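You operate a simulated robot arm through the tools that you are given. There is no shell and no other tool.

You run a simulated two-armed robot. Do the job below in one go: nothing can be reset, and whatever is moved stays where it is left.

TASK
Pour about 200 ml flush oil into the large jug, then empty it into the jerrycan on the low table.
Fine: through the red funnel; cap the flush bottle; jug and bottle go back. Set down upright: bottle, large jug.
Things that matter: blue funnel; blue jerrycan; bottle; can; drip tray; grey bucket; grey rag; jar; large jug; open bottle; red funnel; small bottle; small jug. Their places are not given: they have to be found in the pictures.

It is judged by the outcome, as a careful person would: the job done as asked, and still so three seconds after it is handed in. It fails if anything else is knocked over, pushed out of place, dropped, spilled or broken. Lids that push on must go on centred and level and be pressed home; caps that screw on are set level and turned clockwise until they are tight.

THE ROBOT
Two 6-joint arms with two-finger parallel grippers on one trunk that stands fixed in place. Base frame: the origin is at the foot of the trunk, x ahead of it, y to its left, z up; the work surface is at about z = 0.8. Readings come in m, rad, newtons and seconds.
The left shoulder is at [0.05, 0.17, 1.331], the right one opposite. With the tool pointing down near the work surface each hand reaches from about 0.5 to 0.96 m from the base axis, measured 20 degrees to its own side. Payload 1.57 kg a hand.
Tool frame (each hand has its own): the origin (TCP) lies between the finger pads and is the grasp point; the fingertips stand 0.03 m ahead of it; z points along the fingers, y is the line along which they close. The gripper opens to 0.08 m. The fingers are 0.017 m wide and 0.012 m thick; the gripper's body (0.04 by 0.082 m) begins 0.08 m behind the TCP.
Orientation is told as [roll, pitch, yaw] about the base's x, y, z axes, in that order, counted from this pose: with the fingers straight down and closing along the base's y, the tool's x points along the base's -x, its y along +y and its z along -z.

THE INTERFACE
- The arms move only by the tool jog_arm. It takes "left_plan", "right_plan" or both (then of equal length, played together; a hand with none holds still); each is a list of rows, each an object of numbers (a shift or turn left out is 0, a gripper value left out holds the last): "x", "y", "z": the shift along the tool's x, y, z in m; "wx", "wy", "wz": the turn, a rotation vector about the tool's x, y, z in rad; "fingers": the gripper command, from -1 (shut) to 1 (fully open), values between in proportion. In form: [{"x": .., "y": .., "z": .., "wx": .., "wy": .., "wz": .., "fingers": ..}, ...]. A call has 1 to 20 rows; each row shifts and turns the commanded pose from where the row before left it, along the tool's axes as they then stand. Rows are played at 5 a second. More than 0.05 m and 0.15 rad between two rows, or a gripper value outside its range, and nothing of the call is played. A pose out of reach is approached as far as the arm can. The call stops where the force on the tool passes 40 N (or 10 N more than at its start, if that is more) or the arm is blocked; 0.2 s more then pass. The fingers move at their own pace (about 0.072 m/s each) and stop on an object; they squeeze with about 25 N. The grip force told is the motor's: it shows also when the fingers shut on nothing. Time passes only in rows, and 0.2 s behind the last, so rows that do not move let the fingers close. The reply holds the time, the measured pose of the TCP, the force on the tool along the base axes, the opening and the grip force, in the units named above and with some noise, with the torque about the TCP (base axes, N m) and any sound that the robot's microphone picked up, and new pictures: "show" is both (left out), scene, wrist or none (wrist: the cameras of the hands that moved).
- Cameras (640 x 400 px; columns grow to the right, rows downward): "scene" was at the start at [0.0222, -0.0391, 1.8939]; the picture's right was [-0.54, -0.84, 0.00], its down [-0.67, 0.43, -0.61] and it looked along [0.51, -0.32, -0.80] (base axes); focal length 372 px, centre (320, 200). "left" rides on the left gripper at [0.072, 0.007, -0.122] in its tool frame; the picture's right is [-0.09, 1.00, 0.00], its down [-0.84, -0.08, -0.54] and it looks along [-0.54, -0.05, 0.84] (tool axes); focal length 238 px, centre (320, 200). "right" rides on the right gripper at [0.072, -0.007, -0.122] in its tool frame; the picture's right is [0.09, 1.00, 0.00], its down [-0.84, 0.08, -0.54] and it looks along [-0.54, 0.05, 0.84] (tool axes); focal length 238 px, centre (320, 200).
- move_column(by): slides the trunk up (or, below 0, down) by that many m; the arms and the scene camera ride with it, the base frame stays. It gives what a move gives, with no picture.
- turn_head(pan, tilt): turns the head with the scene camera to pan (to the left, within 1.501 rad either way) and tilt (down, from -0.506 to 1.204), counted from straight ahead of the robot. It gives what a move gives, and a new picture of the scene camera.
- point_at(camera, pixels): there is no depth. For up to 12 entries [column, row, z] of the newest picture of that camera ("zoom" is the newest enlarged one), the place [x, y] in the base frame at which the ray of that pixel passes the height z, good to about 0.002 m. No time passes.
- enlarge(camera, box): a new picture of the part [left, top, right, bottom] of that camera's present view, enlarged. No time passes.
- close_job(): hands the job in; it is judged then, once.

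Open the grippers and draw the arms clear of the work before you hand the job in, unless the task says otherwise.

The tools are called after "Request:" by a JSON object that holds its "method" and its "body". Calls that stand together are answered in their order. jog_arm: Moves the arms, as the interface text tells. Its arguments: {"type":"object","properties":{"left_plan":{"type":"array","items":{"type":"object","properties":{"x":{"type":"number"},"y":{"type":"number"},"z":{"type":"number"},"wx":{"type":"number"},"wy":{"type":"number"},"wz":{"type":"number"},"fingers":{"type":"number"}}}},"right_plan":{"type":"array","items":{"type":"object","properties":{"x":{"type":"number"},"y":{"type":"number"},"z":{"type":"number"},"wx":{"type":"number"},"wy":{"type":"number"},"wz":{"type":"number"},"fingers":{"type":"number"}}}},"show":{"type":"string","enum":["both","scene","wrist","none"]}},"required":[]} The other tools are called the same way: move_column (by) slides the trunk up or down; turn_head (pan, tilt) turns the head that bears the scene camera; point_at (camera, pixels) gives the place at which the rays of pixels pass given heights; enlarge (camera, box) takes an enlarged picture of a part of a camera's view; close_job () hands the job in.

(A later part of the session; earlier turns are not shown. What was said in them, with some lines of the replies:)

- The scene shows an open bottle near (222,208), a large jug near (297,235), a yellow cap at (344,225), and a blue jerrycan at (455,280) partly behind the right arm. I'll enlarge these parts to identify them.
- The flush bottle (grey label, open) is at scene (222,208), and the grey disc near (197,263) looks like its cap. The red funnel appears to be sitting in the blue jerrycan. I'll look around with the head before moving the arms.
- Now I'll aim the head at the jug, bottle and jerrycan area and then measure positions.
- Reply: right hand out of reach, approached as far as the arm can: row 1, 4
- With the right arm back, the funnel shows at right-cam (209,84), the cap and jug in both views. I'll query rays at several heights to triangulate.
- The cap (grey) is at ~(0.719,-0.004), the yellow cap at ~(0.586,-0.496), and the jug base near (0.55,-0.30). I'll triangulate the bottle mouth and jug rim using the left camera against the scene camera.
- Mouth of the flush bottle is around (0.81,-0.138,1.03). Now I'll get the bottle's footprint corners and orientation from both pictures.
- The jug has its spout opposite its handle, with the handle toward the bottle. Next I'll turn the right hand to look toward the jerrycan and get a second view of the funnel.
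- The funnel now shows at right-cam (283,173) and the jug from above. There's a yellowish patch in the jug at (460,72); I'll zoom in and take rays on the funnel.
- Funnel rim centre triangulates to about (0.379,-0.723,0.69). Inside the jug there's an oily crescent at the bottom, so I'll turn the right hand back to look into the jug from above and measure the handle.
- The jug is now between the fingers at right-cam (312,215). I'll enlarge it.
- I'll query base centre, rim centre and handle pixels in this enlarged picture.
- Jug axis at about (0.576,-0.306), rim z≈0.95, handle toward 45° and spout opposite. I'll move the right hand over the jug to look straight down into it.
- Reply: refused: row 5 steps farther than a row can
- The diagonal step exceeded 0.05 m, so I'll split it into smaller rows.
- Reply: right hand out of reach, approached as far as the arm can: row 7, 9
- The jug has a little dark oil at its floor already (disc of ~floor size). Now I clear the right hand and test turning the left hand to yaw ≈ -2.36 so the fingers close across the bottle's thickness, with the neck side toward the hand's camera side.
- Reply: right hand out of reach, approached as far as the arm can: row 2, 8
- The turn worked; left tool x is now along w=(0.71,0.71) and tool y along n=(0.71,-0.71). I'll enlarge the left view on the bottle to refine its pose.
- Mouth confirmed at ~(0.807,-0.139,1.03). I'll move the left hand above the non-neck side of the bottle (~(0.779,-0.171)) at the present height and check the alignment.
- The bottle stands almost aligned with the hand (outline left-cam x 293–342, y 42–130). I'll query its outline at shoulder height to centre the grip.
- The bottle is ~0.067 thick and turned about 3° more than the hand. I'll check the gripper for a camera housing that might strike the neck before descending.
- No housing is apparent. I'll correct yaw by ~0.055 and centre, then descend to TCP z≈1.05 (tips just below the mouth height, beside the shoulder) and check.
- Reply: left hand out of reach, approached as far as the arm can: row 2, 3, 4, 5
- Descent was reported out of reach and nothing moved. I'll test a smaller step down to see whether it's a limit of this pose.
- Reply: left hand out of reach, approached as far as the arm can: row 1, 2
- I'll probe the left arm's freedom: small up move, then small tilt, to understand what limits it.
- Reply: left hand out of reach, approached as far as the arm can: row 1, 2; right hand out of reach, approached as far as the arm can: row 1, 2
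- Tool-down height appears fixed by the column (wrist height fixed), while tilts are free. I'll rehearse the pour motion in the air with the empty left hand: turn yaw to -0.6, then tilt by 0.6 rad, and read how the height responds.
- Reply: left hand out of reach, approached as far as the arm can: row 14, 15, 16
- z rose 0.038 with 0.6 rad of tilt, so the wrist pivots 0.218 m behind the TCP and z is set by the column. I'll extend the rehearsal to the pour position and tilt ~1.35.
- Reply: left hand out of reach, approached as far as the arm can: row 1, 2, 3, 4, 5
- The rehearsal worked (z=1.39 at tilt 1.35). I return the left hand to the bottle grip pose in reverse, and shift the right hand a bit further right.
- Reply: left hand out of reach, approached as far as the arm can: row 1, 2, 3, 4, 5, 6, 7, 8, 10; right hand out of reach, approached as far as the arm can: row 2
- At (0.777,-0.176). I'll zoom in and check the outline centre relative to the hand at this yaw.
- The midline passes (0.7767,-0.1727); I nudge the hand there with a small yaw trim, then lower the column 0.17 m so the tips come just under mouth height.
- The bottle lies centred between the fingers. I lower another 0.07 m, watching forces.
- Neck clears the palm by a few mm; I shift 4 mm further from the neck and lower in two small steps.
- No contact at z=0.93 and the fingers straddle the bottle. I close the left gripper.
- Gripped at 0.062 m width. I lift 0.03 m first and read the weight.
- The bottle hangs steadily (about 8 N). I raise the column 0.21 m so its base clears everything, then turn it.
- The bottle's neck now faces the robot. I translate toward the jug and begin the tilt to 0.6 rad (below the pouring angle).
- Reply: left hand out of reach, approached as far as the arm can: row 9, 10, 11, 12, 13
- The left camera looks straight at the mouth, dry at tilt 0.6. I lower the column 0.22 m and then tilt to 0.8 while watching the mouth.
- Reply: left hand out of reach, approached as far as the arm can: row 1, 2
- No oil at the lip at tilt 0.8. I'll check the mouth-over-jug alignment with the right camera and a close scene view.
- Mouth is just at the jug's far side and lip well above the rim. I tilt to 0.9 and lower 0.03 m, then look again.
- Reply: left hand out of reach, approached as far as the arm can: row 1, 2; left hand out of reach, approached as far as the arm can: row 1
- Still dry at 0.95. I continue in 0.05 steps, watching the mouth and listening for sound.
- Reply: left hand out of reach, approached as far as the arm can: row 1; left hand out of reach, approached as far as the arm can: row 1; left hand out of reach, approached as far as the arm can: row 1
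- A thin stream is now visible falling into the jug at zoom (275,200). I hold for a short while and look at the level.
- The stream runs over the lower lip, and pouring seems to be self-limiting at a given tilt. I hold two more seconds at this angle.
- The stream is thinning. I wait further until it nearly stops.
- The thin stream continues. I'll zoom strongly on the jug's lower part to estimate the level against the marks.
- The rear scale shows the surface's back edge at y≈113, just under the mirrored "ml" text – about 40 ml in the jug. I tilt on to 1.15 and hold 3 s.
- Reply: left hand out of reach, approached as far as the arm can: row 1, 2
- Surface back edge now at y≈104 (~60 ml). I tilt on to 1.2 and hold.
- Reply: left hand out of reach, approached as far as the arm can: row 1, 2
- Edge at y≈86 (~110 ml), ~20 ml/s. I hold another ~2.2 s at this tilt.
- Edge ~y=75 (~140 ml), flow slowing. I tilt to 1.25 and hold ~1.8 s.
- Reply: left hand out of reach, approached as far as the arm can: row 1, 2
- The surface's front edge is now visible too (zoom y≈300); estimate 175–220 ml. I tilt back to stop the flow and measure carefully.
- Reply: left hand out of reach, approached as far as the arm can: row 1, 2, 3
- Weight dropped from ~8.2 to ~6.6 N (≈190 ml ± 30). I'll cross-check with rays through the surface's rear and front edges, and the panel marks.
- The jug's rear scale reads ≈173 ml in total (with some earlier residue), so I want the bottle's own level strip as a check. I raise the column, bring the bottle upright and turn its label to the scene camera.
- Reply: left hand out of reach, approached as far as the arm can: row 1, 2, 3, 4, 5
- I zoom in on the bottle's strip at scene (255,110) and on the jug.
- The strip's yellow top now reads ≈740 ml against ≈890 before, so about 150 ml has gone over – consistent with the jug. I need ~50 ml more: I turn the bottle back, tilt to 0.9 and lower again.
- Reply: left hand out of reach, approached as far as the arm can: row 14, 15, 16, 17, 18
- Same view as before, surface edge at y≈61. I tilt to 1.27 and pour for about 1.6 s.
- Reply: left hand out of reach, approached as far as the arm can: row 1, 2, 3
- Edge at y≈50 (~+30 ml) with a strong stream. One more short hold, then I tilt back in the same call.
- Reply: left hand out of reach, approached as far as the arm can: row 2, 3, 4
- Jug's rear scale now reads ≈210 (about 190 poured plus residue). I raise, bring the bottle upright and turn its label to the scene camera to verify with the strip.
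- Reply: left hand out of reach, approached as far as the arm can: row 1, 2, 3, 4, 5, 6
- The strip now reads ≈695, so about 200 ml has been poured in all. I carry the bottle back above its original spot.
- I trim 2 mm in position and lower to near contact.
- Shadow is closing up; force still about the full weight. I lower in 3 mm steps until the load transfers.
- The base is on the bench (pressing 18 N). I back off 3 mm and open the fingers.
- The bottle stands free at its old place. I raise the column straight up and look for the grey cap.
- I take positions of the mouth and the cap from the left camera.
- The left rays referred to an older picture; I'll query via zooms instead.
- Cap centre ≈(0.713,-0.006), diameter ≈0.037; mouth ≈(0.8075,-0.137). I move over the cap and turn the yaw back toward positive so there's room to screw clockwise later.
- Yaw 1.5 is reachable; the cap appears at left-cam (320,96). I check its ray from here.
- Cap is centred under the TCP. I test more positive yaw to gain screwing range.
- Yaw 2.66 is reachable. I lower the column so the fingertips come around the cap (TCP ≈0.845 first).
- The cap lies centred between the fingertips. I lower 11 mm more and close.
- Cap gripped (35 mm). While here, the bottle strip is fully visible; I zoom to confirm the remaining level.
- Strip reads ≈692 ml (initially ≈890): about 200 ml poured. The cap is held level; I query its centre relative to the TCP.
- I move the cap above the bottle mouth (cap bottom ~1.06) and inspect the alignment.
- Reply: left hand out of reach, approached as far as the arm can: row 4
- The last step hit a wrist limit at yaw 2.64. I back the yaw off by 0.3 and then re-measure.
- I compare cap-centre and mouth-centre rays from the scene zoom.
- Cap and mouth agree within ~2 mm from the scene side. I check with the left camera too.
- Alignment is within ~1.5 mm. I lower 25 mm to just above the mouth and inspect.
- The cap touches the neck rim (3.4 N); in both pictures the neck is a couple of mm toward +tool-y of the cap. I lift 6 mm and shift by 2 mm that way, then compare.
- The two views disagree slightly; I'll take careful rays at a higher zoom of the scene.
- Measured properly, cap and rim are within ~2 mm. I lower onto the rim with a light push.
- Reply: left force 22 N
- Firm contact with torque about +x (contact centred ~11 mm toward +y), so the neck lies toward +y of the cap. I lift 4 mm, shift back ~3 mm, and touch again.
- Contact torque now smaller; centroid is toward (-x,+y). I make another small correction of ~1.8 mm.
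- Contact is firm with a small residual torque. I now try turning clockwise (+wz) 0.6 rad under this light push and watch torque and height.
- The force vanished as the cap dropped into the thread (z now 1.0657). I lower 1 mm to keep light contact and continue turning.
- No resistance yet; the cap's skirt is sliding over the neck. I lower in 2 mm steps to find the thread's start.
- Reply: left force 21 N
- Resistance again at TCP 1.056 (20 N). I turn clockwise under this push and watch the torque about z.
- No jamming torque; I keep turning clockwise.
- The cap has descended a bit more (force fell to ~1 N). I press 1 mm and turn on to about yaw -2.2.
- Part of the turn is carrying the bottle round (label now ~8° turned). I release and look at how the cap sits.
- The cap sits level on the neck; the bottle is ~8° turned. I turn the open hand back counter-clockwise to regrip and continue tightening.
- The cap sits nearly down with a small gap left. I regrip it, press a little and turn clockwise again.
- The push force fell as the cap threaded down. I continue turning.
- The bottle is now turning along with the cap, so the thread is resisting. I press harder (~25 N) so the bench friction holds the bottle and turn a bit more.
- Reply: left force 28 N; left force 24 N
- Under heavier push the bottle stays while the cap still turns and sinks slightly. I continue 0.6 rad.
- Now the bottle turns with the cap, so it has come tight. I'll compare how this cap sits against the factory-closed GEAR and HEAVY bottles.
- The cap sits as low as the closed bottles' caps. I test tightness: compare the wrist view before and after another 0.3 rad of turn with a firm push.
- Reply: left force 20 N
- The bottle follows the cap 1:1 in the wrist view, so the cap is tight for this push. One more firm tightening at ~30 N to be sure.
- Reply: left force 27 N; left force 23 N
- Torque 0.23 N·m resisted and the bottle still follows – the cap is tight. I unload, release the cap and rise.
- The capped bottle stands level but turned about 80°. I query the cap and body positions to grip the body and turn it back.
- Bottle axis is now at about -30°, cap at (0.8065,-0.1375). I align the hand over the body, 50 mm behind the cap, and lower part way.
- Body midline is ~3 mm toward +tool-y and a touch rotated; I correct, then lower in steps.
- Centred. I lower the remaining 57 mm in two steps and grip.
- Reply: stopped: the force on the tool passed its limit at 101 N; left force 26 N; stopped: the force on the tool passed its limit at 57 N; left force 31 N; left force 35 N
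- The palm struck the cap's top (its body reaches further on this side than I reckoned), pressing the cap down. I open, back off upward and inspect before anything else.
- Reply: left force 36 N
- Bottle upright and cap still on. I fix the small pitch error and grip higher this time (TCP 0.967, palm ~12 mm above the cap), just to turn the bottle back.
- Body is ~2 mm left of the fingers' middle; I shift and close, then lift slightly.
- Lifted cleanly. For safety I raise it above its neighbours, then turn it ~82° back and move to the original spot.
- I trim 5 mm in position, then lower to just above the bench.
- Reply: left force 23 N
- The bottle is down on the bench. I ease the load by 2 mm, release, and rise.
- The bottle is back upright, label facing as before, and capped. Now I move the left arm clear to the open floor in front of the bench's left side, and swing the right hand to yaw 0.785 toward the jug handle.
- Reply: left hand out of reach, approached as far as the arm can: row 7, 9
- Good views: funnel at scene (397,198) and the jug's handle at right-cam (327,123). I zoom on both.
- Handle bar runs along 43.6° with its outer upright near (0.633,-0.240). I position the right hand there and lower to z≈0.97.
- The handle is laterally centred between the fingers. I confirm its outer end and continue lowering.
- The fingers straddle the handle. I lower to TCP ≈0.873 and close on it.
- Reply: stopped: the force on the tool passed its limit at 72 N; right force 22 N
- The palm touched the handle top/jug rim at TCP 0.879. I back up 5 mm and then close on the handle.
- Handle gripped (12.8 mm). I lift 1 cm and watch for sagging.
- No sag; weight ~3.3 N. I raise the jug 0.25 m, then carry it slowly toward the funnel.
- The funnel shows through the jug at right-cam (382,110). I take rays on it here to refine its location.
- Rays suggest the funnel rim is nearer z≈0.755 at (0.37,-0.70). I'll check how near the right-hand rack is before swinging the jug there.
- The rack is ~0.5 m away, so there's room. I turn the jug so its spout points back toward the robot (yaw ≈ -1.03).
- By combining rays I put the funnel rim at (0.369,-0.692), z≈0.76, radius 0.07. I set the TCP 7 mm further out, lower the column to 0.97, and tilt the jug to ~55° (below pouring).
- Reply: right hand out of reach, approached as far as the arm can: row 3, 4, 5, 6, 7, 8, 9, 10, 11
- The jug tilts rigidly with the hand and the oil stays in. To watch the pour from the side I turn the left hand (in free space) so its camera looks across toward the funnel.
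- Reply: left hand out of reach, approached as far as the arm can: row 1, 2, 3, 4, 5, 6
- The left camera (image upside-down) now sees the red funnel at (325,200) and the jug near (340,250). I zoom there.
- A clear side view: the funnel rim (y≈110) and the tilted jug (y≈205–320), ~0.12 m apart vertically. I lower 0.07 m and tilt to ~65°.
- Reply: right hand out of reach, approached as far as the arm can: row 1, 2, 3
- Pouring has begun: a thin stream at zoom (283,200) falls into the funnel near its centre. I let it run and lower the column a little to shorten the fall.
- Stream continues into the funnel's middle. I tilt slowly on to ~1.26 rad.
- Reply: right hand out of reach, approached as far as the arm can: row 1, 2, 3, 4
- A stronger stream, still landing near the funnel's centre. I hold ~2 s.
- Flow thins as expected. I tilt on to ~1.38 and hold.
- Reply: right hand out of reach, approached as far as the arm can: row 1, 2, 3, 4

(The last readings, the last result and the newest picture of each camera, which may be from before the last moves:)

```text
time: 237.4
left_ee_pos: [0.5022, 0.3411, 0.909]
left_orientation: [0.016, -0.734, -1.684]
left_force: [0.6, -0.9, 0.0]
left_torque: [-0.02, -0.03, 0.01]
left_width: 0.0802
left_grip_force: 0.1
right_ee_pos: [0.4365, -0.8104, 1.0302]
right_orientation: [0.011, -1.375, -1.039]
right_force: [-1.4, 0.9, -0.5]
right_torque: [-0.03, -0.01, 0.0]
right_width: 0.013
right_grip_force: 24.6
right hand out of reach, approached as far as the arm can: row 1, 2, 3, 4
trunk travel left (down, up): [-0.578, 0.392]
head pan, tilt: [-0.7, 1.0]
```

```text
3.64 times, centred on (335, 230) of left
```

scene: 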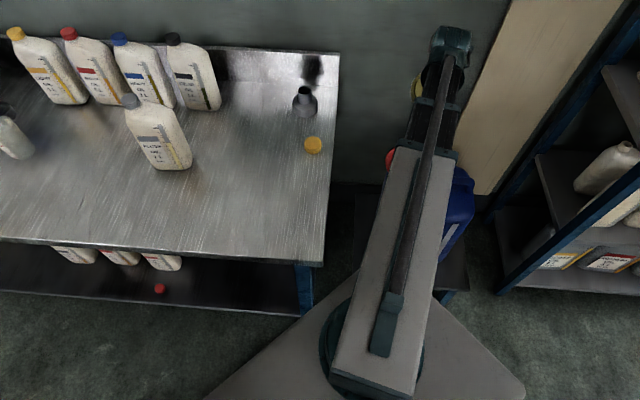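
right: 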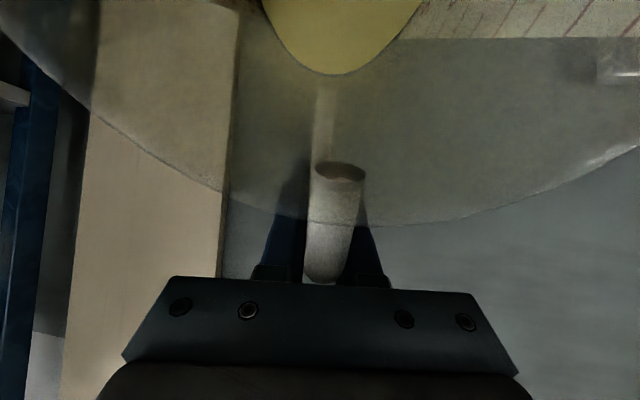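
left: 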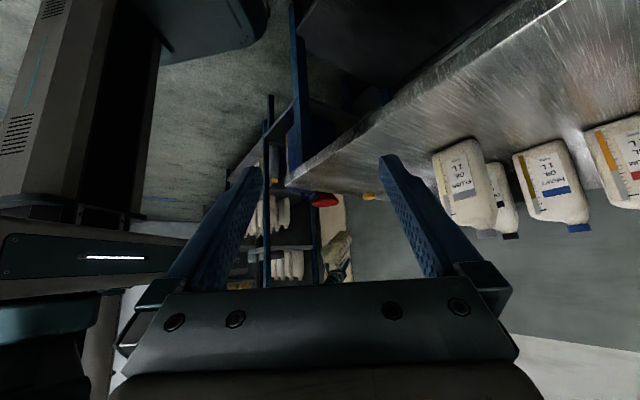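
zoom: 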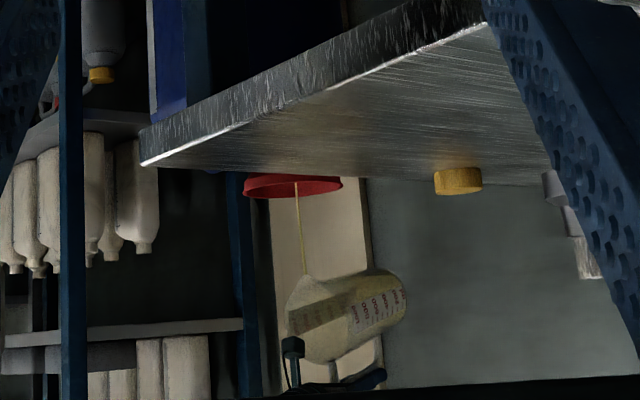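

Stream lands right at the centre. I now tilt further while drawing the hand back to keep the lip over the funnel.

Request:
{"method": "jog_arm", "body": {"right_plan": [{"wy": -0.05, "z": -0.007, "x": 0.001}, {"wy": -0.05, "z": -0.0075, "x": 0.0005}, {}, {}, {}, {}, {"wy": -0.05, "z": -0.0075}, {"wy": -0.05, "z": -0.0075}, {}, {}, {}, {}, {}], "show": "none"}}

Request:
{"method": "enlarge", "body": {"camera": "left", "box": [290, 175, 380, 285]}}

```text
time: 240.2
left_ee_pos: [0.5017, 0.3402, 0.9083]
left_orientation: [0.015, -0.733, -1.685]
left_force: [0.3, 0.5, -0.5]
left_torque: [0.05, 0.05, -0.02]
left_width: 0.0799
left_grip_force: 0.1
right_ee_pos: [0.4241, -0.7862, 1.0706]
right_orientation: [0.162, -1.557, -1.186]
right_force: [0.6, -0.4, -1.6]
right_torque: [0.01, -0.05, 0.01]
right_width: 0.0129
right_grip_force: 25.3
right hand out of reach, approached as far as the arm can: row 1, 2, 7, 8
trunk travel left (down, up): [-0.578, 0.392]
head pan, tilt: [-0.7, 1.0]
```

```text
3.64 times, centred on (335, 230) of left
```

zoom: 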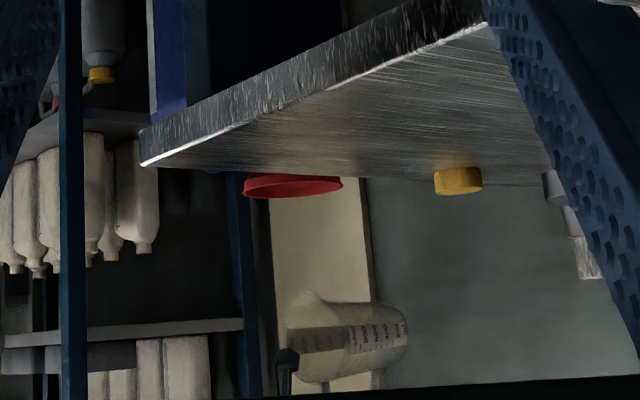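

No stream at 90°, and the lip has drifted ~5 cm past the funnel's centre. I draw the hand back toward the robot by 5 cm before tilting further.

Request:
{"method": "jog_arm", "body": {"right_plan": [{"z": -0.025}, {"z": -0.025}, {}, {}], "show": "wrist"}}

Request:
{"method": "enlarge", "body": {"camera": "left", "box": [290, 175, 380, 285]}}

Request:
{"method": "enlarge", "body": {"camera": "left", "box": [315, 225, 360, 275]}}

```text
time: 241.2
left_ee_pos: [0.5024, 0.3415, 0.9081]
left_orientation: [0.016, -0.734, -1.684]
left_force: [0.5, -0.2, 0.2]
left_torque: [0.01, 0.01, 0.02]
left_width: 0.0799
left_grip_force: 0.1
right_ee_pos: [0.3973, -0.7444, 1.0745]
right_orientation: [2.835, -1.563, 2.419]
right_force: [0.2, 0.8, -1.3]
right_torque: [-0.01, 0.01, 0.0]
right_width: 0.0128
right_grip_force: 24.6
right hand out of reach, approached as far as the arm can: row 1
trunk travel left (down, up): [-0.578, 0.392]
head pan, tilt: [-0.7, 1.0]
```

right: 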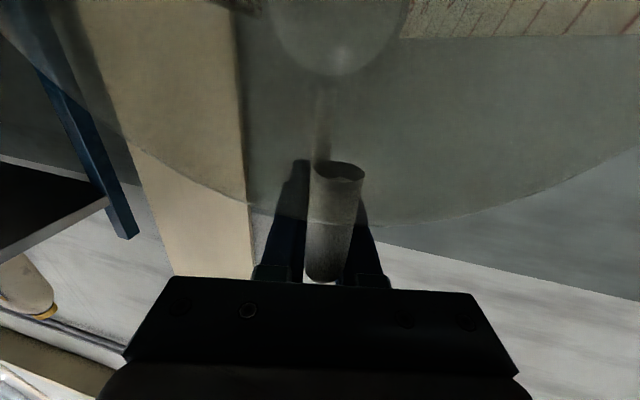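

```text
3.64 times, centred on (335, 230) of left
```

zoom: 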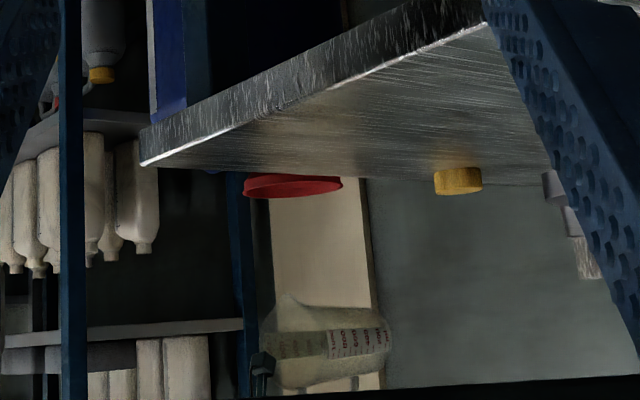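

```text
8.00 times, centred on (338, 250) of left
```

zoom: 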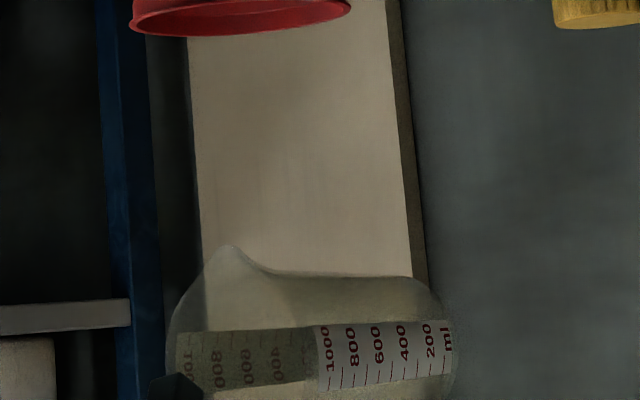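

The right wrist view shows the jug floor clear of oil, with the lip over the funnel. I tilt on to ~105° to drain fully, following with the hand.

Request:
{"method": "jog_arm", "body": {"right_plan": [{"wy": -0.052, "z": -0.0084}, {"wy": -0.052, "z": -0.0084}, {"wy": -0.052, "z": -0.0084}, {"wy": -0.052, "z": -0.0084}, {"wy": -0.052, "z": -0.0084}, {}, {}, {}, {}, {}, {}, {}, {}], "show": "wrist"}}

Request:
{"method": "enlarge", "body": {"camera": "left", "box": [315, 205, 360, 275]}}

Request:
{"method": "enlarge", "body": {"camera": "right", "box": [220, 0, 420, 180]}}

```text
time: 244.0
left_ee_pos: [0.502, 0.3407, 0.9092]
left_orientation: [0.016, -0.734, -1.684]
left_force: [1.5, -0.2, -0.1]
left_torque: [0.01, 0.02, -0.02]
left_width: 0.0799
left_grip_force: 0.1
right_ee_pos: [0.3776, -0.7167, 1.13]
right_orientation: [3.132, -1.307, 2.12]
right_force: [-0.5, -0.7, -1.4]
right_torque: [0.01, 0.03, 0.02]
right_width: 0.0129
right_grip_force: 25.1
right hand out of reach, approached as far as the arm can: row 1, 2, 3, 4, 5
trunk travel left (down, up): [-0.578, 0.392]
head pan, tilt: [-0.7, 1.0]
```

right: 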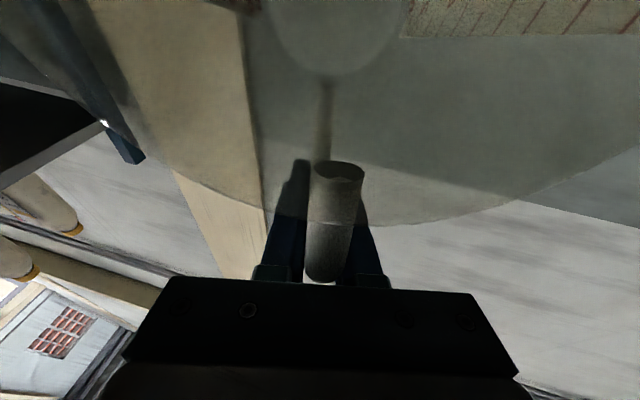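

```text
5.71 times, centred on (338, 240) of left
```

zoom: 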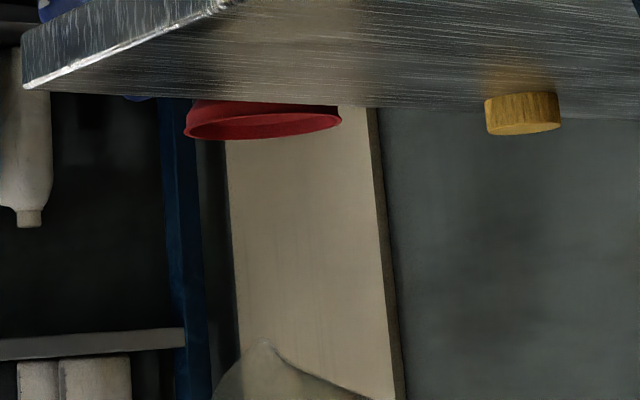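

```text
2.22 times, centred on (320, 90) of right
```

zoom: 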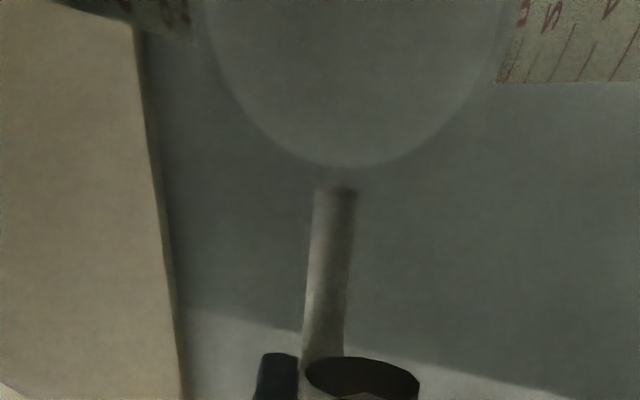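

The jug is empty at 105° with its lip over the funnel. I hold 2 s for drips, then raise the column and bring it upright.

Request:
{"method": "jog_arm", "body": {"right_plan": [{}, {}, {}, {}, {}, {}, {}, {}, {}, {}], "show": "none"}}

Request:
{"method": "jog_arm", "body": {"right_plan": [{"wy": 0.052, "z": 0.0084}, {"wy": 0.052, "z": 0.0084}, {"wy": 0.052, "z": 0.0084}, {"wy": 0.052, "z": 0.0084}, {"wy": 0.052, "z": 0.0084}, {"z": 0.025, "wy": 0.05}, {"z": 0.025, "wy": 0.05}, {"wy": 0.05}, {"wy": 0.05}, {}], "show": "none"}}

Request:
{"method": "move_column", "body": {"by": 0.2}}

Request:
{"method": "enlarge", "body": {"camera": "left", "box": [280, 175, 390, 305]}}

```text
time: 246.2
left_ee_pos: [0.5023, 0.3396, 0.909]
left_orientation: [0.015, -0.732, -1.684]
left_force: [-0.2, 0.0, -0.6]
left_torque: [-0.02, 0.0, 0.0]
left_width: 0.0799
left_grip_force: 0.0
right_ee_pos: [0.3776, -0.7158, 1.1302]
right_orientation: [3.132, -1.309, 2.12]
right_force: [-1.1, -0.3, -1.6]
right_torque: [0.02, 0.05, 0.03]
right_width: 0.0128
right_grip_force: 25.3
trunk travel left (down, up): [-0.578, 0.392]
head pan, tilt: [-0.7, 1.0]
```

```text
time: 248.4
left_ee_pos: [0.5026, 0.3404, 0.9083]
left_orientation: [0.016, -0.733, -1.684]
left_force: [-0.1, 0.8, 0.2]
left_torque: [-0.01, 0.01, 0.03]
left_width: 0.08
left_grip_force: 0.0
right_ee_pos: [0.4233, -0.7892, 1.0301]
right_orientation: [0.012, -1.379, -1.038]
right_force: [-1.0, -0.5, -1.4]
right_torque: [0.02, 0.0, 0.0]
right_width: 0.0126
right_grip_force: 24.3
right hand out of reach, approached as far as the arm can: row 1, 2, 3, 4, 5, 6, 7, 8, 9
trunk travel left (down, up): [-0.578, 0.392]
head pan, tilt: [-0.7, 1.0]
```

```text
time: 250.6
left_ee_pos: [0.5032, 0.3406, 1.1102]
left_orientation: [0.016, -0.732, -1.684]
left_force: [0.3, -0.7, 0.3]
left_torque: [0.0, 0.0, 0.01]
left_width: 0.08
left_grip_force: 0.1
right_ee_pos: [0.4233, -0.7887, 1.2305]
right_orientation: [0.012, -1.379, -1.039]
right_force: [-0.4, 0.0, -1.1]
right_torque: [-0.03, 0.03, -0.02]
right_width: 0.0126
right_grip_force: 24.9
trunk travel left (down, up): [-0.778, 0.192]
head pan, tilt: [-0.7, 1.0]
```

```text
3.08 times, centred on (335, 240) of left
```

zoom: 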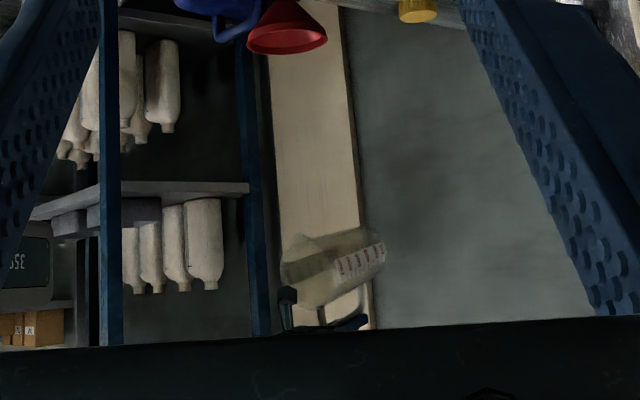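

Jug clear. I raise a bit more, bring it fully upright and check orientation.

Request:
{"method": "move_column", "body": {"by": 0.09}}

Request:
{"method": "jog_arm", "body": {"right_plan": [{"wy": 0.14}, {"wy": 0.14}, {"wy": 0.14}, {"wy": 0.14}, {"wy": 0.14}, {"wy": 0.14}, {"wy": 0.14}, {"wy": 0.14}, {"wy": 0.14}, {"wy": 0.119}, {}], "show": "wrist"}}

Request:
{"method": "enlarge", "body": {"camera": "right", "box": [180, 0, 460, 280]}}

```text
time: 251.8
left_ee_pos: [0.5032, 0.3408, 1.1995]
left_orientation: [0.016, -0.733, -1.684]
left_force: [0.7, -0.3, -0.2]
left_torque: [-0.01, 0.01, 0.01]
left_width: 0.0799
left_grip_force: 0.0
right_ee_pos: [0.4232, -0.7898, 1.3213]
right_orientation: [0.009, -1.378, -1.04]
right_force: [-0.6, -0.1, -1.2]
right_torque: [-0.02, -0.01, -0.01]
right_width: 0.0126
right_grip_force: 24.9
trunk travel left (down, up): [-0.868, 0.102]
head pan, tilt: [-0.7, 1.0]
```

```text
time: 254.2
left_ee_pos: [0.5019, 0.3414, 1.1981]
left_orientation: [0.016, -0.734, -1.684]
left_force: [-0.4, -0.1, 0.2]
left_torque: [-0.02, -0.02, -0.04]
left_width: 0.08
left_grip_force: 0.0
right_ee_pos: [0.423, -0.7902, 1.1427]
right_orientation: [0.001, 0.001, -1.029]
right_force: [-0.4, -0.2, -0.9]
right_torque: [-0.07, -0.06, -0.01]
right_width: 0.0127
right_grip_force: 25.2
right hand out of reach, approached as far as the arm can: row 1, 2, 3, 4, 5, 6, 7, 8, 9
trunk travel left (down, up): [-0.868, 0.102]
head pan, tilt: [-0.7, 1.0]
```

right: 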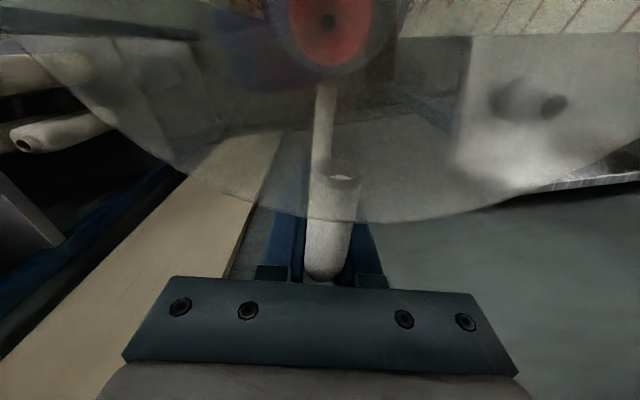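

```text
1.43 times, centred on (320, 140) of right
```

zoom: 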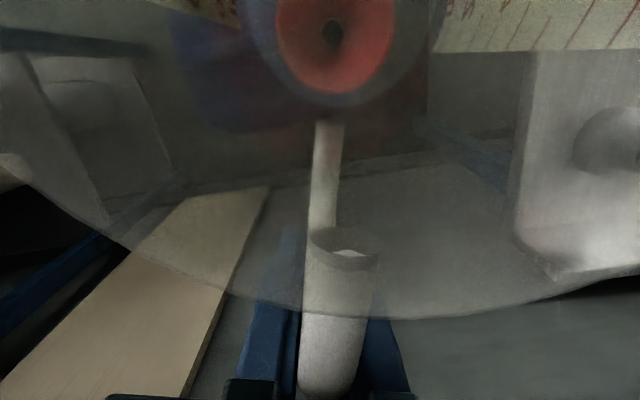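

The jug is empty and clean, funnel untouched below. I turn it back to its original heading and carry it to its place on the bench.

Request:
{"method": "jog_arm", "body": {"right_plan": [{"wz": -0.128}, {"wz": -0.128}, {"wz": -0.128}, {"wz": -0.128}, {"wz": -0.128}, {"wz": -0.128}, {"wz": -0.128}, {"wz": -0.128}, {"wz": -0.128}, {"wz": -0.128}, {"wz": -0.128}, {"wz": -0.128}, {"wz": -0.128}, {"wz": -0.127}, {}], "show": "none"}}

Request:
{"method": "jog_arm", "body": {"right_plan": [{"x": -0.038, "y": 0.01805}, {"x": -0.038, "y": 0.01805}, {"x": -0.038, "y": 0.01805}, {"x": -0.038, "y": 0.01805}, {"x": -0.038, "y": 0.01805}, {"x": -0.038, "y": 0.01805}, {"x": -0.038, "y": 0.01805}, {"x": -0.038, "y": 0.01805}, {"x": -0.038, "y": 0.01805}, {"x": -0.038, "y": 0.01805}, {"x": -0.038, "y": 0.01805}, {"x": -0.038, "y": 0.01805}, {"x": -0.038, "y": 0.01805}, {"x": -0.038, "y": 0.01805}, {}], "show": "both"}}

```text
time: 257.4
left_ee_pos: [0.502, 0.3415, 1.1985]
left_orientation: [0.014, -0.733, -1.684]
left_force: [-0.1, -0.3, -0.3]
left_torque: [-0.02, -0.02, 0.02]
left_width: 0.0802
left_grip_force: 0.0
right_ee_pos: [0.4226, -0.7902, 1.1417]
right_orientation: [-0.001, -0.001, 0.764]
right_force: [-1.0, -0.5, -0.6]
right_torque: [0.07, -0.07, 0.03]
right_width: 0.0126
right_grip_force: 24.9
trunk travel left (down, up): [-0.868, 0.102]
head pan, tilt: [-0.7, 1.0]
```

```text
time: 260.6
left_ee_pos: [0.5012, 0.3399, 1.1989]
left_orientation: [0.016, -0.733, -1.684]
left_force: [-0.4, 0.4, 0.0]
left_torque: [-0.01, -0.01, -0.01]
left_width: 0.08
left_grip_force: 0.0
right_ee_pos: [0.6309, -0.2407, 1.1423]
right_orientation: [-0.001, -0.002, 0.761]
right_force: [-1.3, 0.6, -1.2]
right_torque: [0.1, -0.1, 0.01]
right_width: 0.0125
right_grip_force: 25.3
right hand out of reach, approached as far as the arm can: row 3, 12
trunk travel left (down, up): [-0.868, 0.102]
head pan, tilt: [-0.7, 1.0]
```

scene: 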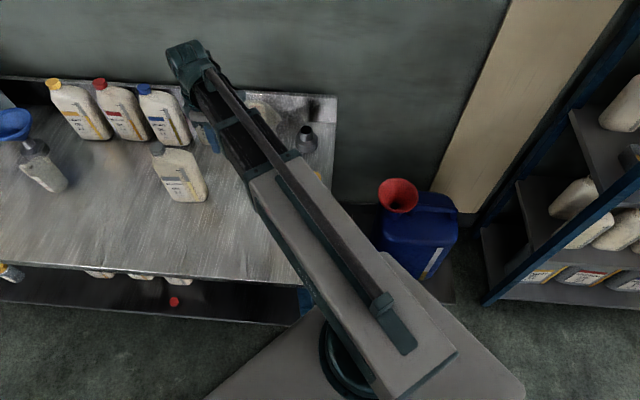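
right: 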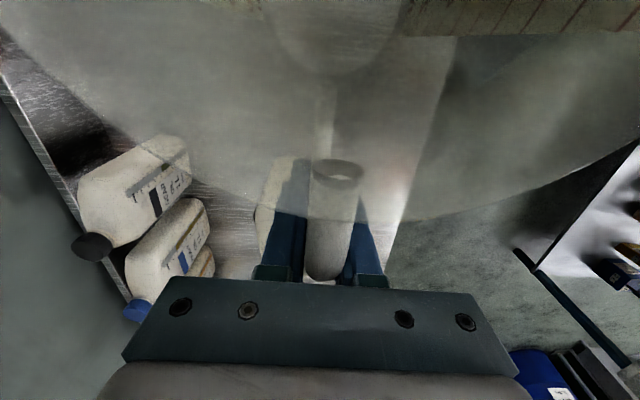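

I trim 3 mm and lower the jug to just above the bench.

Request:
{"method": "jog_arm", "body": {"right_plan": [{"x": -0.0021, "y": -0.002}, {}], "show": "none"}}

Request:
{"method": "move_column", "body": {"by": -0.245}}

Request:
{"method": "enlarge", "body": {"camera": "left", "box": [290, 100, 480, 285]}}

Request:
{"method": "enlarge", "body": {"camera": "scene", "box": [340, 130, 500, 310]}}

```text
time: 261.2
left_ee_pos: [0.5022, 0.3402, 1.1988]
left_orientation: [0.015, -0.733, -1.685]
left_force: [-0.9, -0.4, 0.4]
left_torque: [-0.03, 0.01, -0.01]
left_width: 0.0801
left_grip_force: 0.0
right_ee_pos: [0.6345, -0.2393, 1.1426]
right_orientation: [-0.002, -0.002, 0.76]
right_force: [0.9, 0.1, -1.8]
right_torque: [0.06, -0.09, 0.01]
right_width: 0.0127
right_grip_force: 24.3
trunk travel left (down, up): [-0.868, 0.102]
head pan, tilt: [-0.7, 1.0]
```

```text
time: 263.8
left_ee_pos: [0.5033, 0.341, 0.9532]
left_orientation: [0.016, -0.734, -1.684]
left_force: [-0.1, 0.4, -1.0]
left_torque: [-0.02, 0.01, -0.01]
left_width: 0.0801
left_grip_force: 0.0
right_ee_pos: [0.6346, -0.2392, 0.8986]
right_orientation: [-0.001, -0.002, 0.761]
right_force: [0.4, -0.2, -1.4]
right_torque: [0.07, -0.1, -0.01]
right_width: 0.0127
right_grip_force: 25.0
trunk travel left (down, up): [-0.623, 0.347]
head pan, tilt: [-0.7, 1.0]
```

```text
2.16 times, centred on (385, 192) of left
```

zoom: 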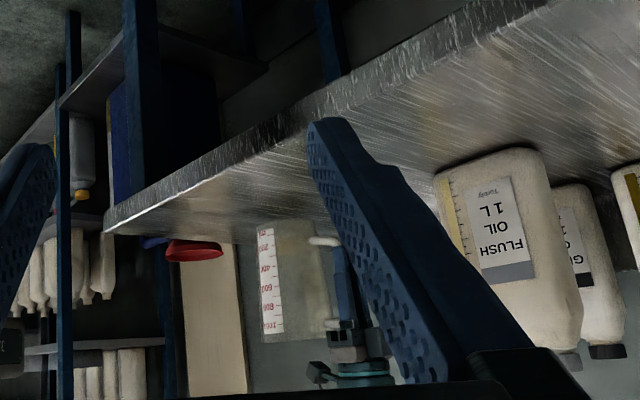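

```text
2.22 times, centred on (420, 220) of scene
```

zoom: 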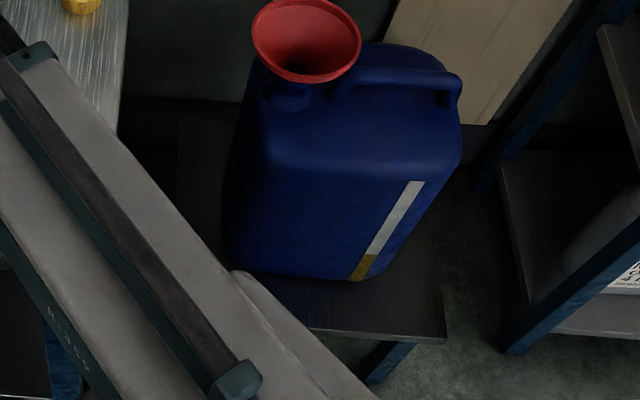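

No spills around the funnel or jerrycan; the jug hangs upright close above the bench. I lower gently to contact.

Request:
{"method": "move_column", "body": {"by": -0.012}}

Request:
{"method": "move_column", "body": {"by": -0.002}}

Request:
{"method": "move_column", "body": {"by": -0.0015}}

Request:
{"method": "enlarge", "body": {"camera": "left", "box": [340, 150, 420, 260]}}

```text
time: 264.4
left_ee_pos: [0.5023, 0.3407, 0.943]
left_orientation: [0.016, -0.733, -1.684]
left_force: [-0.3, 1.4, 0.0]
left_torque: [0.03, -0.01, -0.02]
left_width: 0.0799
left_grip_force: 0.1
right_ee_pos: [0.6352, -0.2399, 0.8863]
right_orientation: [-0.002, -0.001, 0.76]
right_force: [-0.1, -0.9, -2.1]
right_torque: [0.07, -0.08, -0.01]
right_width: 0.0129
right_grip_force: 24.9
trunk travel left (down, up): [-0.611, 0.359]
head pan, tilt: [-0.7, 1.0]
```

```text
time: 264.9
left_ee_pos: [0.5031, 0.3411, 0.9406]
left_orientation: [0.015, -0.732, -1.684]
left_force: [-0.1, -0.2, -0.5]
left_torque: [-0.04, 0.0, 0.02]
left_width: 0.0797
left_grip_force: 0.1
right_ee_pos: [0.6343, -0.2408, 0.8838]
right_orientation: [-0.003, 0.0, 0.763]
right_force: [2.3, -0.2, 6.6]
right_torque: [-0.44, 0.55, 0.05]
right_width: 0.0127
right_grip_force: 25.0
trunk travel left (down, up): [-0.609, 0.361]
head pan, tilt: [-0.7, 1.0]
```

```text
time: 265.4
left_ee_pos: [0.5019, 0.3426, 0.9377]
left_orientation: [0.016, -0.734, -1.683]
left_force: [-0.1, 0.1, -0.3]
left_torque: [-0.02, 0.01, 0.01]
left_width: 0.0802
left_grip_force: 0.0
right_ee_pos: [0.6351, -0.239, 0.8825]
right_orientation: [-0.003, -0.006, 0.762]
right_force: [6.7, 2.3, 20.5]
right_torque: [-0.33, 0.58, 0.05]
right_width: 0.0127
right_grip_force: 25.0
trunk travel left (down, up): [-0.607, 0.363]
head pan, tilt: [-0.7, 1.0]
```

```text
3.64 times, centred on (380, 205) of left
```

zoom: 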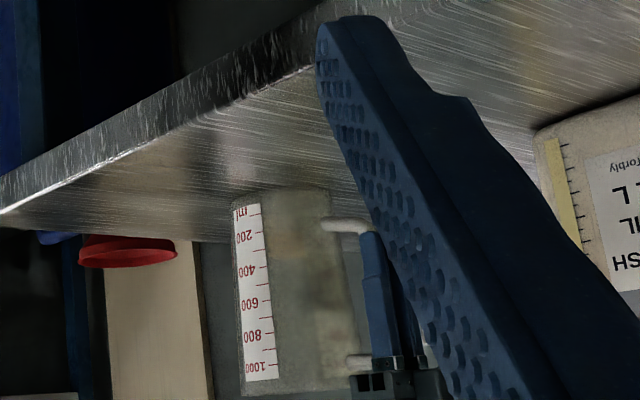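

The jug has reached the bench. I ease by 1.5 mm, open the right gripper and rise straight up.

Request:
{"method": "move_column", "body": {"by": 0.0015}}

Request:
{"method": "jog_arm", "body": {"right_plan": [{"fingers": -0.6}, {"fingers": 0}, {"fingers": 0.6}, {"fingers": 1}, {"fingers": 1}], "show": "wrist"}}

Request:
{"method": "move_column", "body": {"by": 0.05}}

Request:
{"method": "enlarge", "body": {"camera": "right", "box": [160, 0, 480, 280]}}

```text
time: 265.9
left_ee_pos: [0.5024, 0.3404, 0.9406]
left_orientation: [0.014, -0.733, -1.684]
left_force: [0.6, -1.0, -0.5]
left_torque: [0.01, 0.01, 0.0]
left_width: 0.0803
left_grip_force: 0.0
right_ee_pos: [0.6342, -0.2407, 0.8829]
right_orientation: [-0.001, -0.001, 0.76]
right_force: [-0.2, 0.5, -1.1]
right_torque: [0.05, -0.08, 0.0]
right_width: 0.0127
right_grip_force: 24.3
trunk travel left (down, up): [-0.609, 0.361]
head pan, tilt: [-0.7, 1.0]
```

```text
time: 267.1
left_ee_pos: [0.5017, 0.3413, 0.9393]
left_orientation: [0.016, -0.733, -1.685]
left_force: [-0.9, 0.4, 0.1]
left_torque: [0.02, -0.01, 0.01]
left_width: 0.0802
left_grip_force: 0.1
right_ee_pos: [0.6345, -0.2399, 0.8839]
right_orientation: [-0.003, -0.001, 0.76]
right_force: [-0.1, 1.1, 0.1]
right_torque: [0.0, -0.01, -0.01]
right_width: 0.08
right_grip_force: 0.1
trunk travel left (down, up): [-0.609, 0.361]
head pan, tilt: [-0.7, 1.0]
```

right: 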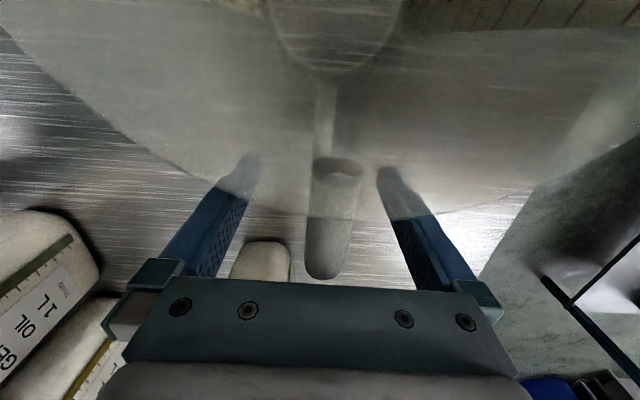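

```text
time: 268.0
left_ee_pos: [0.502, 0.3408, 0.9895]
left_orientation: [0.015, -0.732, -1.684]
left_force: [-0.3, -0.2, 0.8]
left_torque: [0.02, 0.0, 0.0]
left_width: 0.08
left_grip_force: 0.1
right_ee_pos: [0.6348, -0.2397, 0.9335]
right_orientation: [-0.001, -0.004, 0.761]
right_force: [-0.8, -0.1, 0.5]
right_torque: [-0.01, 0.04, 0.01]
right_width: 0.0798
right_grip_force: 0.0
trunk travel left (down, up): [-0.659, 0.311]
head pan, tilt: [-0.7, 1.0]
```

```text
1.43 times, centred on (320, 140) of right
```

zoom: 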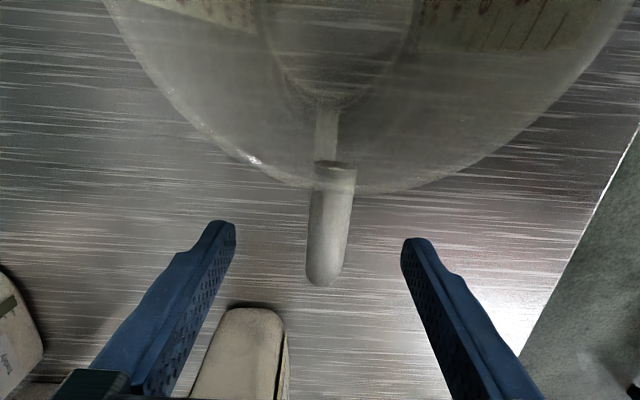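

The jug stands free. I raise the column and withdraw the right arm, then inspect everything.

Request:
{"method": "move_column", "body": {"by": 0.22}}

Request:
{"method": "jog_arm", "body": {"right_plan": [{"x": 0.03, "y": -0.025}, {"x": 0.03, "y": -0.025}, {"x": 0.03, "y": -0.025}, {"x": 0.03, "y": -0.025}, {"x": 0.03, "y": -0.025}, {"x": 0.03, "y": -0.025}, {"x": 0.03, "y": -0.025}, {"x": 0.03, "y": -0.025}, {}], "left_plan": [{"wy": 0.12}, {"wy": 0.12}, {"wy": 0.12}, {"wy": 0.12}, {"wy": 0.12}, {"wy": 0.13}, {}, {}, {}], "show": "both"}}

Request:
{"method": "enlarge", "body": {"camera": "scene", "box": [90, 60, 350, 260]}}

```text
time: 270.4
left_ee_pos: [0.5018, 0.3417, 1.2098]
left_orientation: [0.016, -0.733, -1.685]
left_force: [0.6, -0.3, -0.7]
left_torque: [0.02, -0.03, 0.01]
left_width: 0.0799
left_grip_force: 0.0
right_ee_pos: [0.6357, -0.2405, 1.1547]
right_orientation: [-0.002, -0.002, 0.762]
right_force: [0.0, -0.4, 0.0]
right_torque: [-0.02, 0.0, 0.0]
right_width: 0.0797
right_grip_force: 0.1
trunk travel left (down, up): [-0.879, 0.091]
head pan, tilt: [-0.7, 1.0]
```

```text
time: 272.4
left_ee_pos: [0.5022, 0.3418, 1.1528]
left_orientation: [0.011, -0.004, -1.674]
left_force: [0.1, -0.2, 0.1]
left_torque: [0.02, 0.02, -0.02]
left_width: 0.08
left_grip_force: 0.0
left hand out of reach, approached as far as the arm can: row 1, 2, 3, 4, 5
right_ee_pos: [0.5974, -0.5504, 1.1543]
right_orientation: [-0.002, -0.001, 0.763]
right_force: [0.4, -0.4, -0.5]
right_torque: [0.0, -0.03, 0.01]
right_width: 0.0802
right_grip_force: 0.2
trunk travel left (down, up): [-0.879, 0.091]
head pan, tilt: [-0.7, 1.0]
```

scene: 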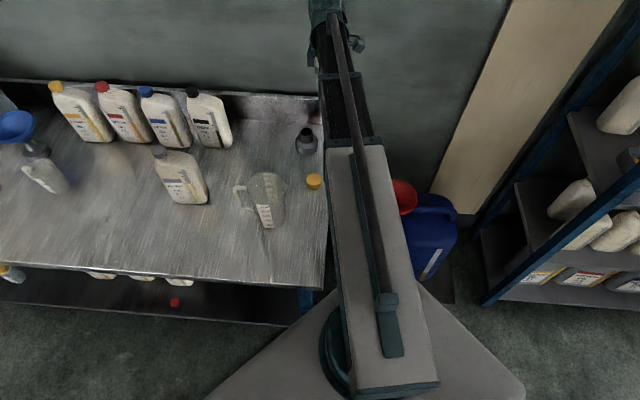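
right: 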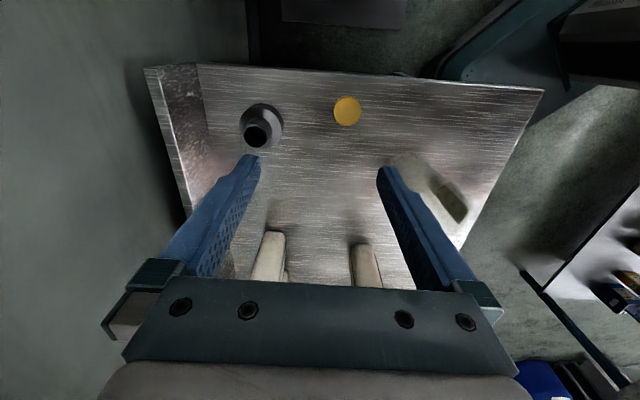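
left: 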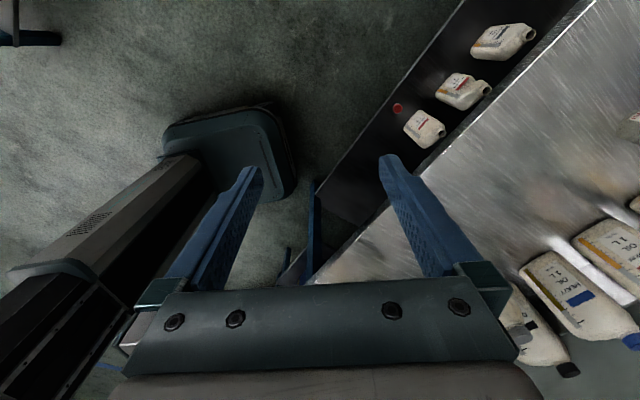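

```text
2.00 times, centred on (220, 160) of scene
```

zoom: 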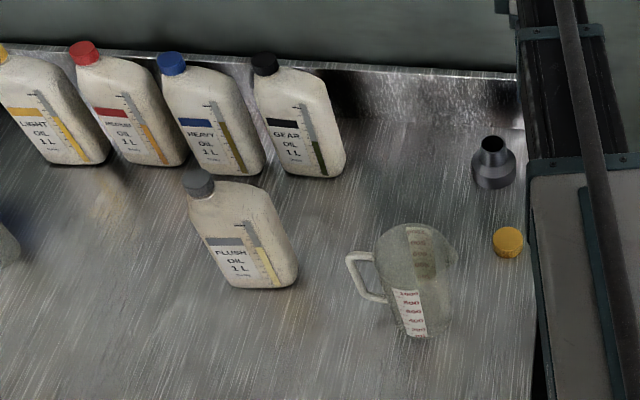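

Everything stands in place. I zoom on the cap, the jug and the jerrycan for a final check.

Request:
{"method": "enlarge", "body": {"camera": "scene", "box": [145, 140, 185, 175]}}

Request:
{"method": "enlarge", "body": {"camera": "scene", "box": [225, 160, 295, 235]}}

Request:
{"method": "point_at", "body": {"camera": "zoom", "pixels": [[320, 200, 0.8]]}}

Request:
{"method": "turn_head", "body": {"pan": -1.1, "tilt": 0.95}}

```text
11.43 times, centred on (165, 158) of scene
```

zoom: 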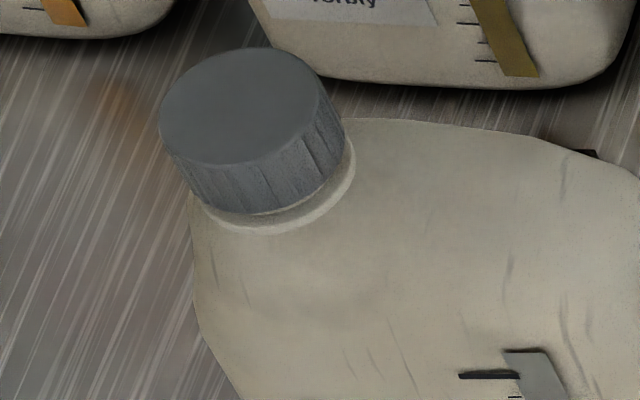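

```text
5.33 times, centred on (260, 198) of scene
```

zoom: 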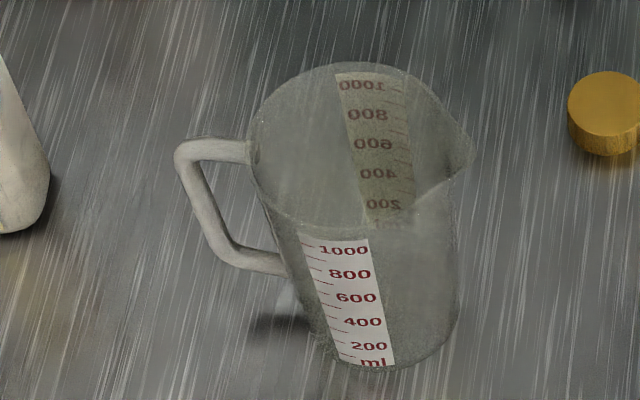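

```text
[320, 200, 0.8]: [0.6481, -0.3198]
```

```text
time: 273.2
left_ee_pos: [0.5032, 0.3397, 1.1546]
left_orientation: [0.012, -0.002, -1.675]
left_force: [-0.8, -0.2, -0.1]
left_torque: [0.01, -0.01, 0.02]
left_width: 0.08
left_grip_force: 0.2
right_ee_pos: [0.5982, -0.5504, 1.1547]
right_orientation: [-0.001, -0.002, 0.761]
right_force: [-0.3, 0.0, 0.0]
right_torque: [0.02, -0.01, -0.04]
right_width: 0.0799
right_grip_force: 0.0
trunk travel left (down, up): [-0.879, 0.091]
head pan, tilt: [-1.1, 0.949]
```

scene: 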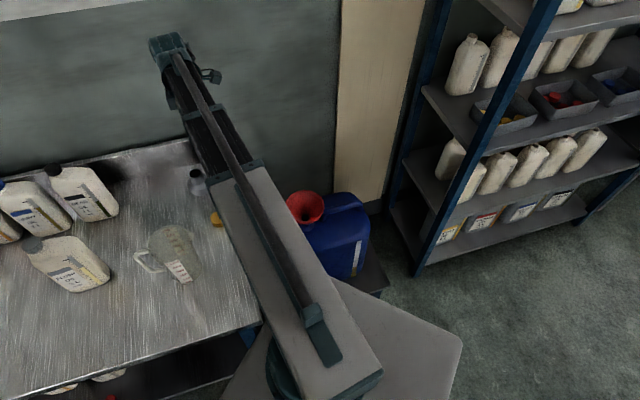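

Cap level and seated, jug empty and upright. A last zoom on the jerrycan and low table for drips.

Request:
{"method": "enlarge", "body": {"camera": "scene", "box": [260, 170, 400, 310]}}

Request:
{"method": "jog_arm", "body": {"right_plan": [{"x": 0.03, "y": 0.02}, {"x": 0.03, "y": 0.02}, {"x": 0.03, "y": 0.02}, {"x": 0.03, "y": 0.02}, {}], "show": "both"}}

```text
2.86 times, centred on (330, 240) of scene
```

zoom: 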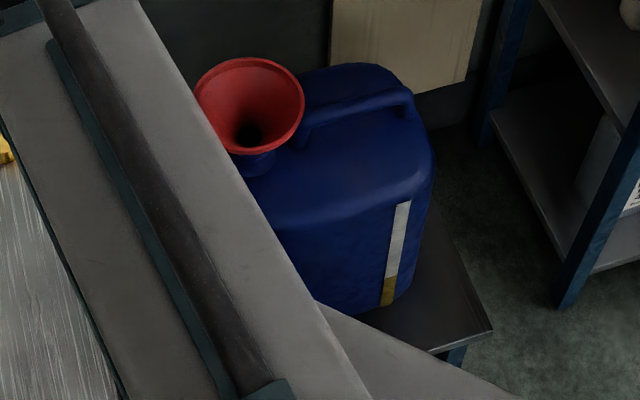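

```text
time: 274.4
left_ee_pos: [0.5018, 0.3415, 1.1542]
left_orientation: [0.011, -0.002, -1.674]
left_force: [0.7, 0.2, 0.3]
left_torque: [-0.02, 0.01, -0.01]
left_width: 0.0799
left_grip_force: 0.0
right_ee_pos: [0.4549, -0.574, 1.153]
right_orientation: [-0.003, -0.002, 0.763]
right_force: [-0.3, -0.1, -0.3]
right_torque: [-0.02, 0.0, -0.03]
right_width: 0.0798
right_grip_force: 0.0
right hand out of reach, approached as far as the arm can: row 2
trunk travel left (down, up): [-0.879, 0.091]
head pan, tilt: [-1.1, 0.949]
```

scene: 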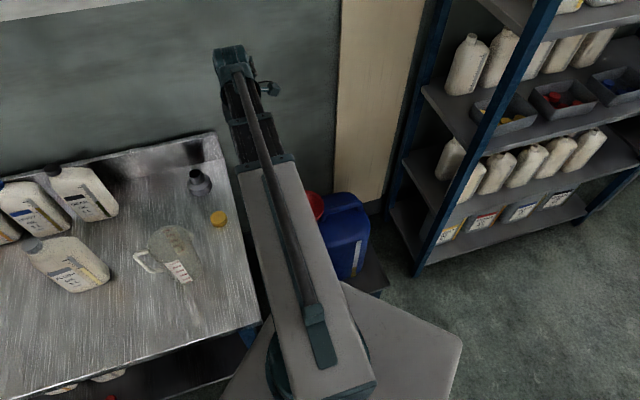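
right: 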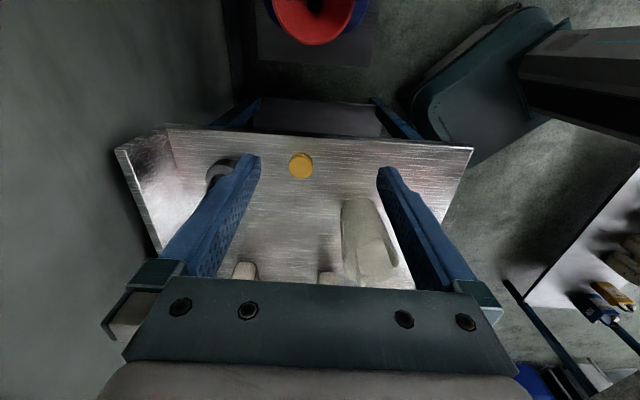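

No drips on the low table or jerrycan, the funnel is still seated, the bottle is capped and the jug is empty and upright. Both grippers are open and both arms are clear, so I hand the job in.

Request:
{"method": "close_job", "body": {}}

```text
The job is handed in.
```

The job is done and handed in. I poured about 200 ml of flush oil into the large jug, then emptied the jug through the red funnel into the blue jerrycan on the low table.

- **Amount:** The bottle's level strip went from about 890 ml to about 692 ml. The jug already held a little dark oil before I poured, about 20 ml, and that went into the jerrycan too.
- **Bottle:** It is capped and standing upright in its original spot. I could only tighten the cap as far as bench friction allowed. By the end the whole bottle turned with the cap, at about 0.23 N·m. I had to pick the bottle up again to turn it back to its original facing.
- **Jug:** It is empty, upright and back in place.
- **Contacts:** The gripper body pressed on the cap once (about 100 N) and on the jug's handle or rim once (about 70 N). Neither shows any visible damage.
- **Surroundings:** I saw no spills on the bench, low table or jerrycan, and nothing else was moved. Both grippers are open and the arms are clear of the work.
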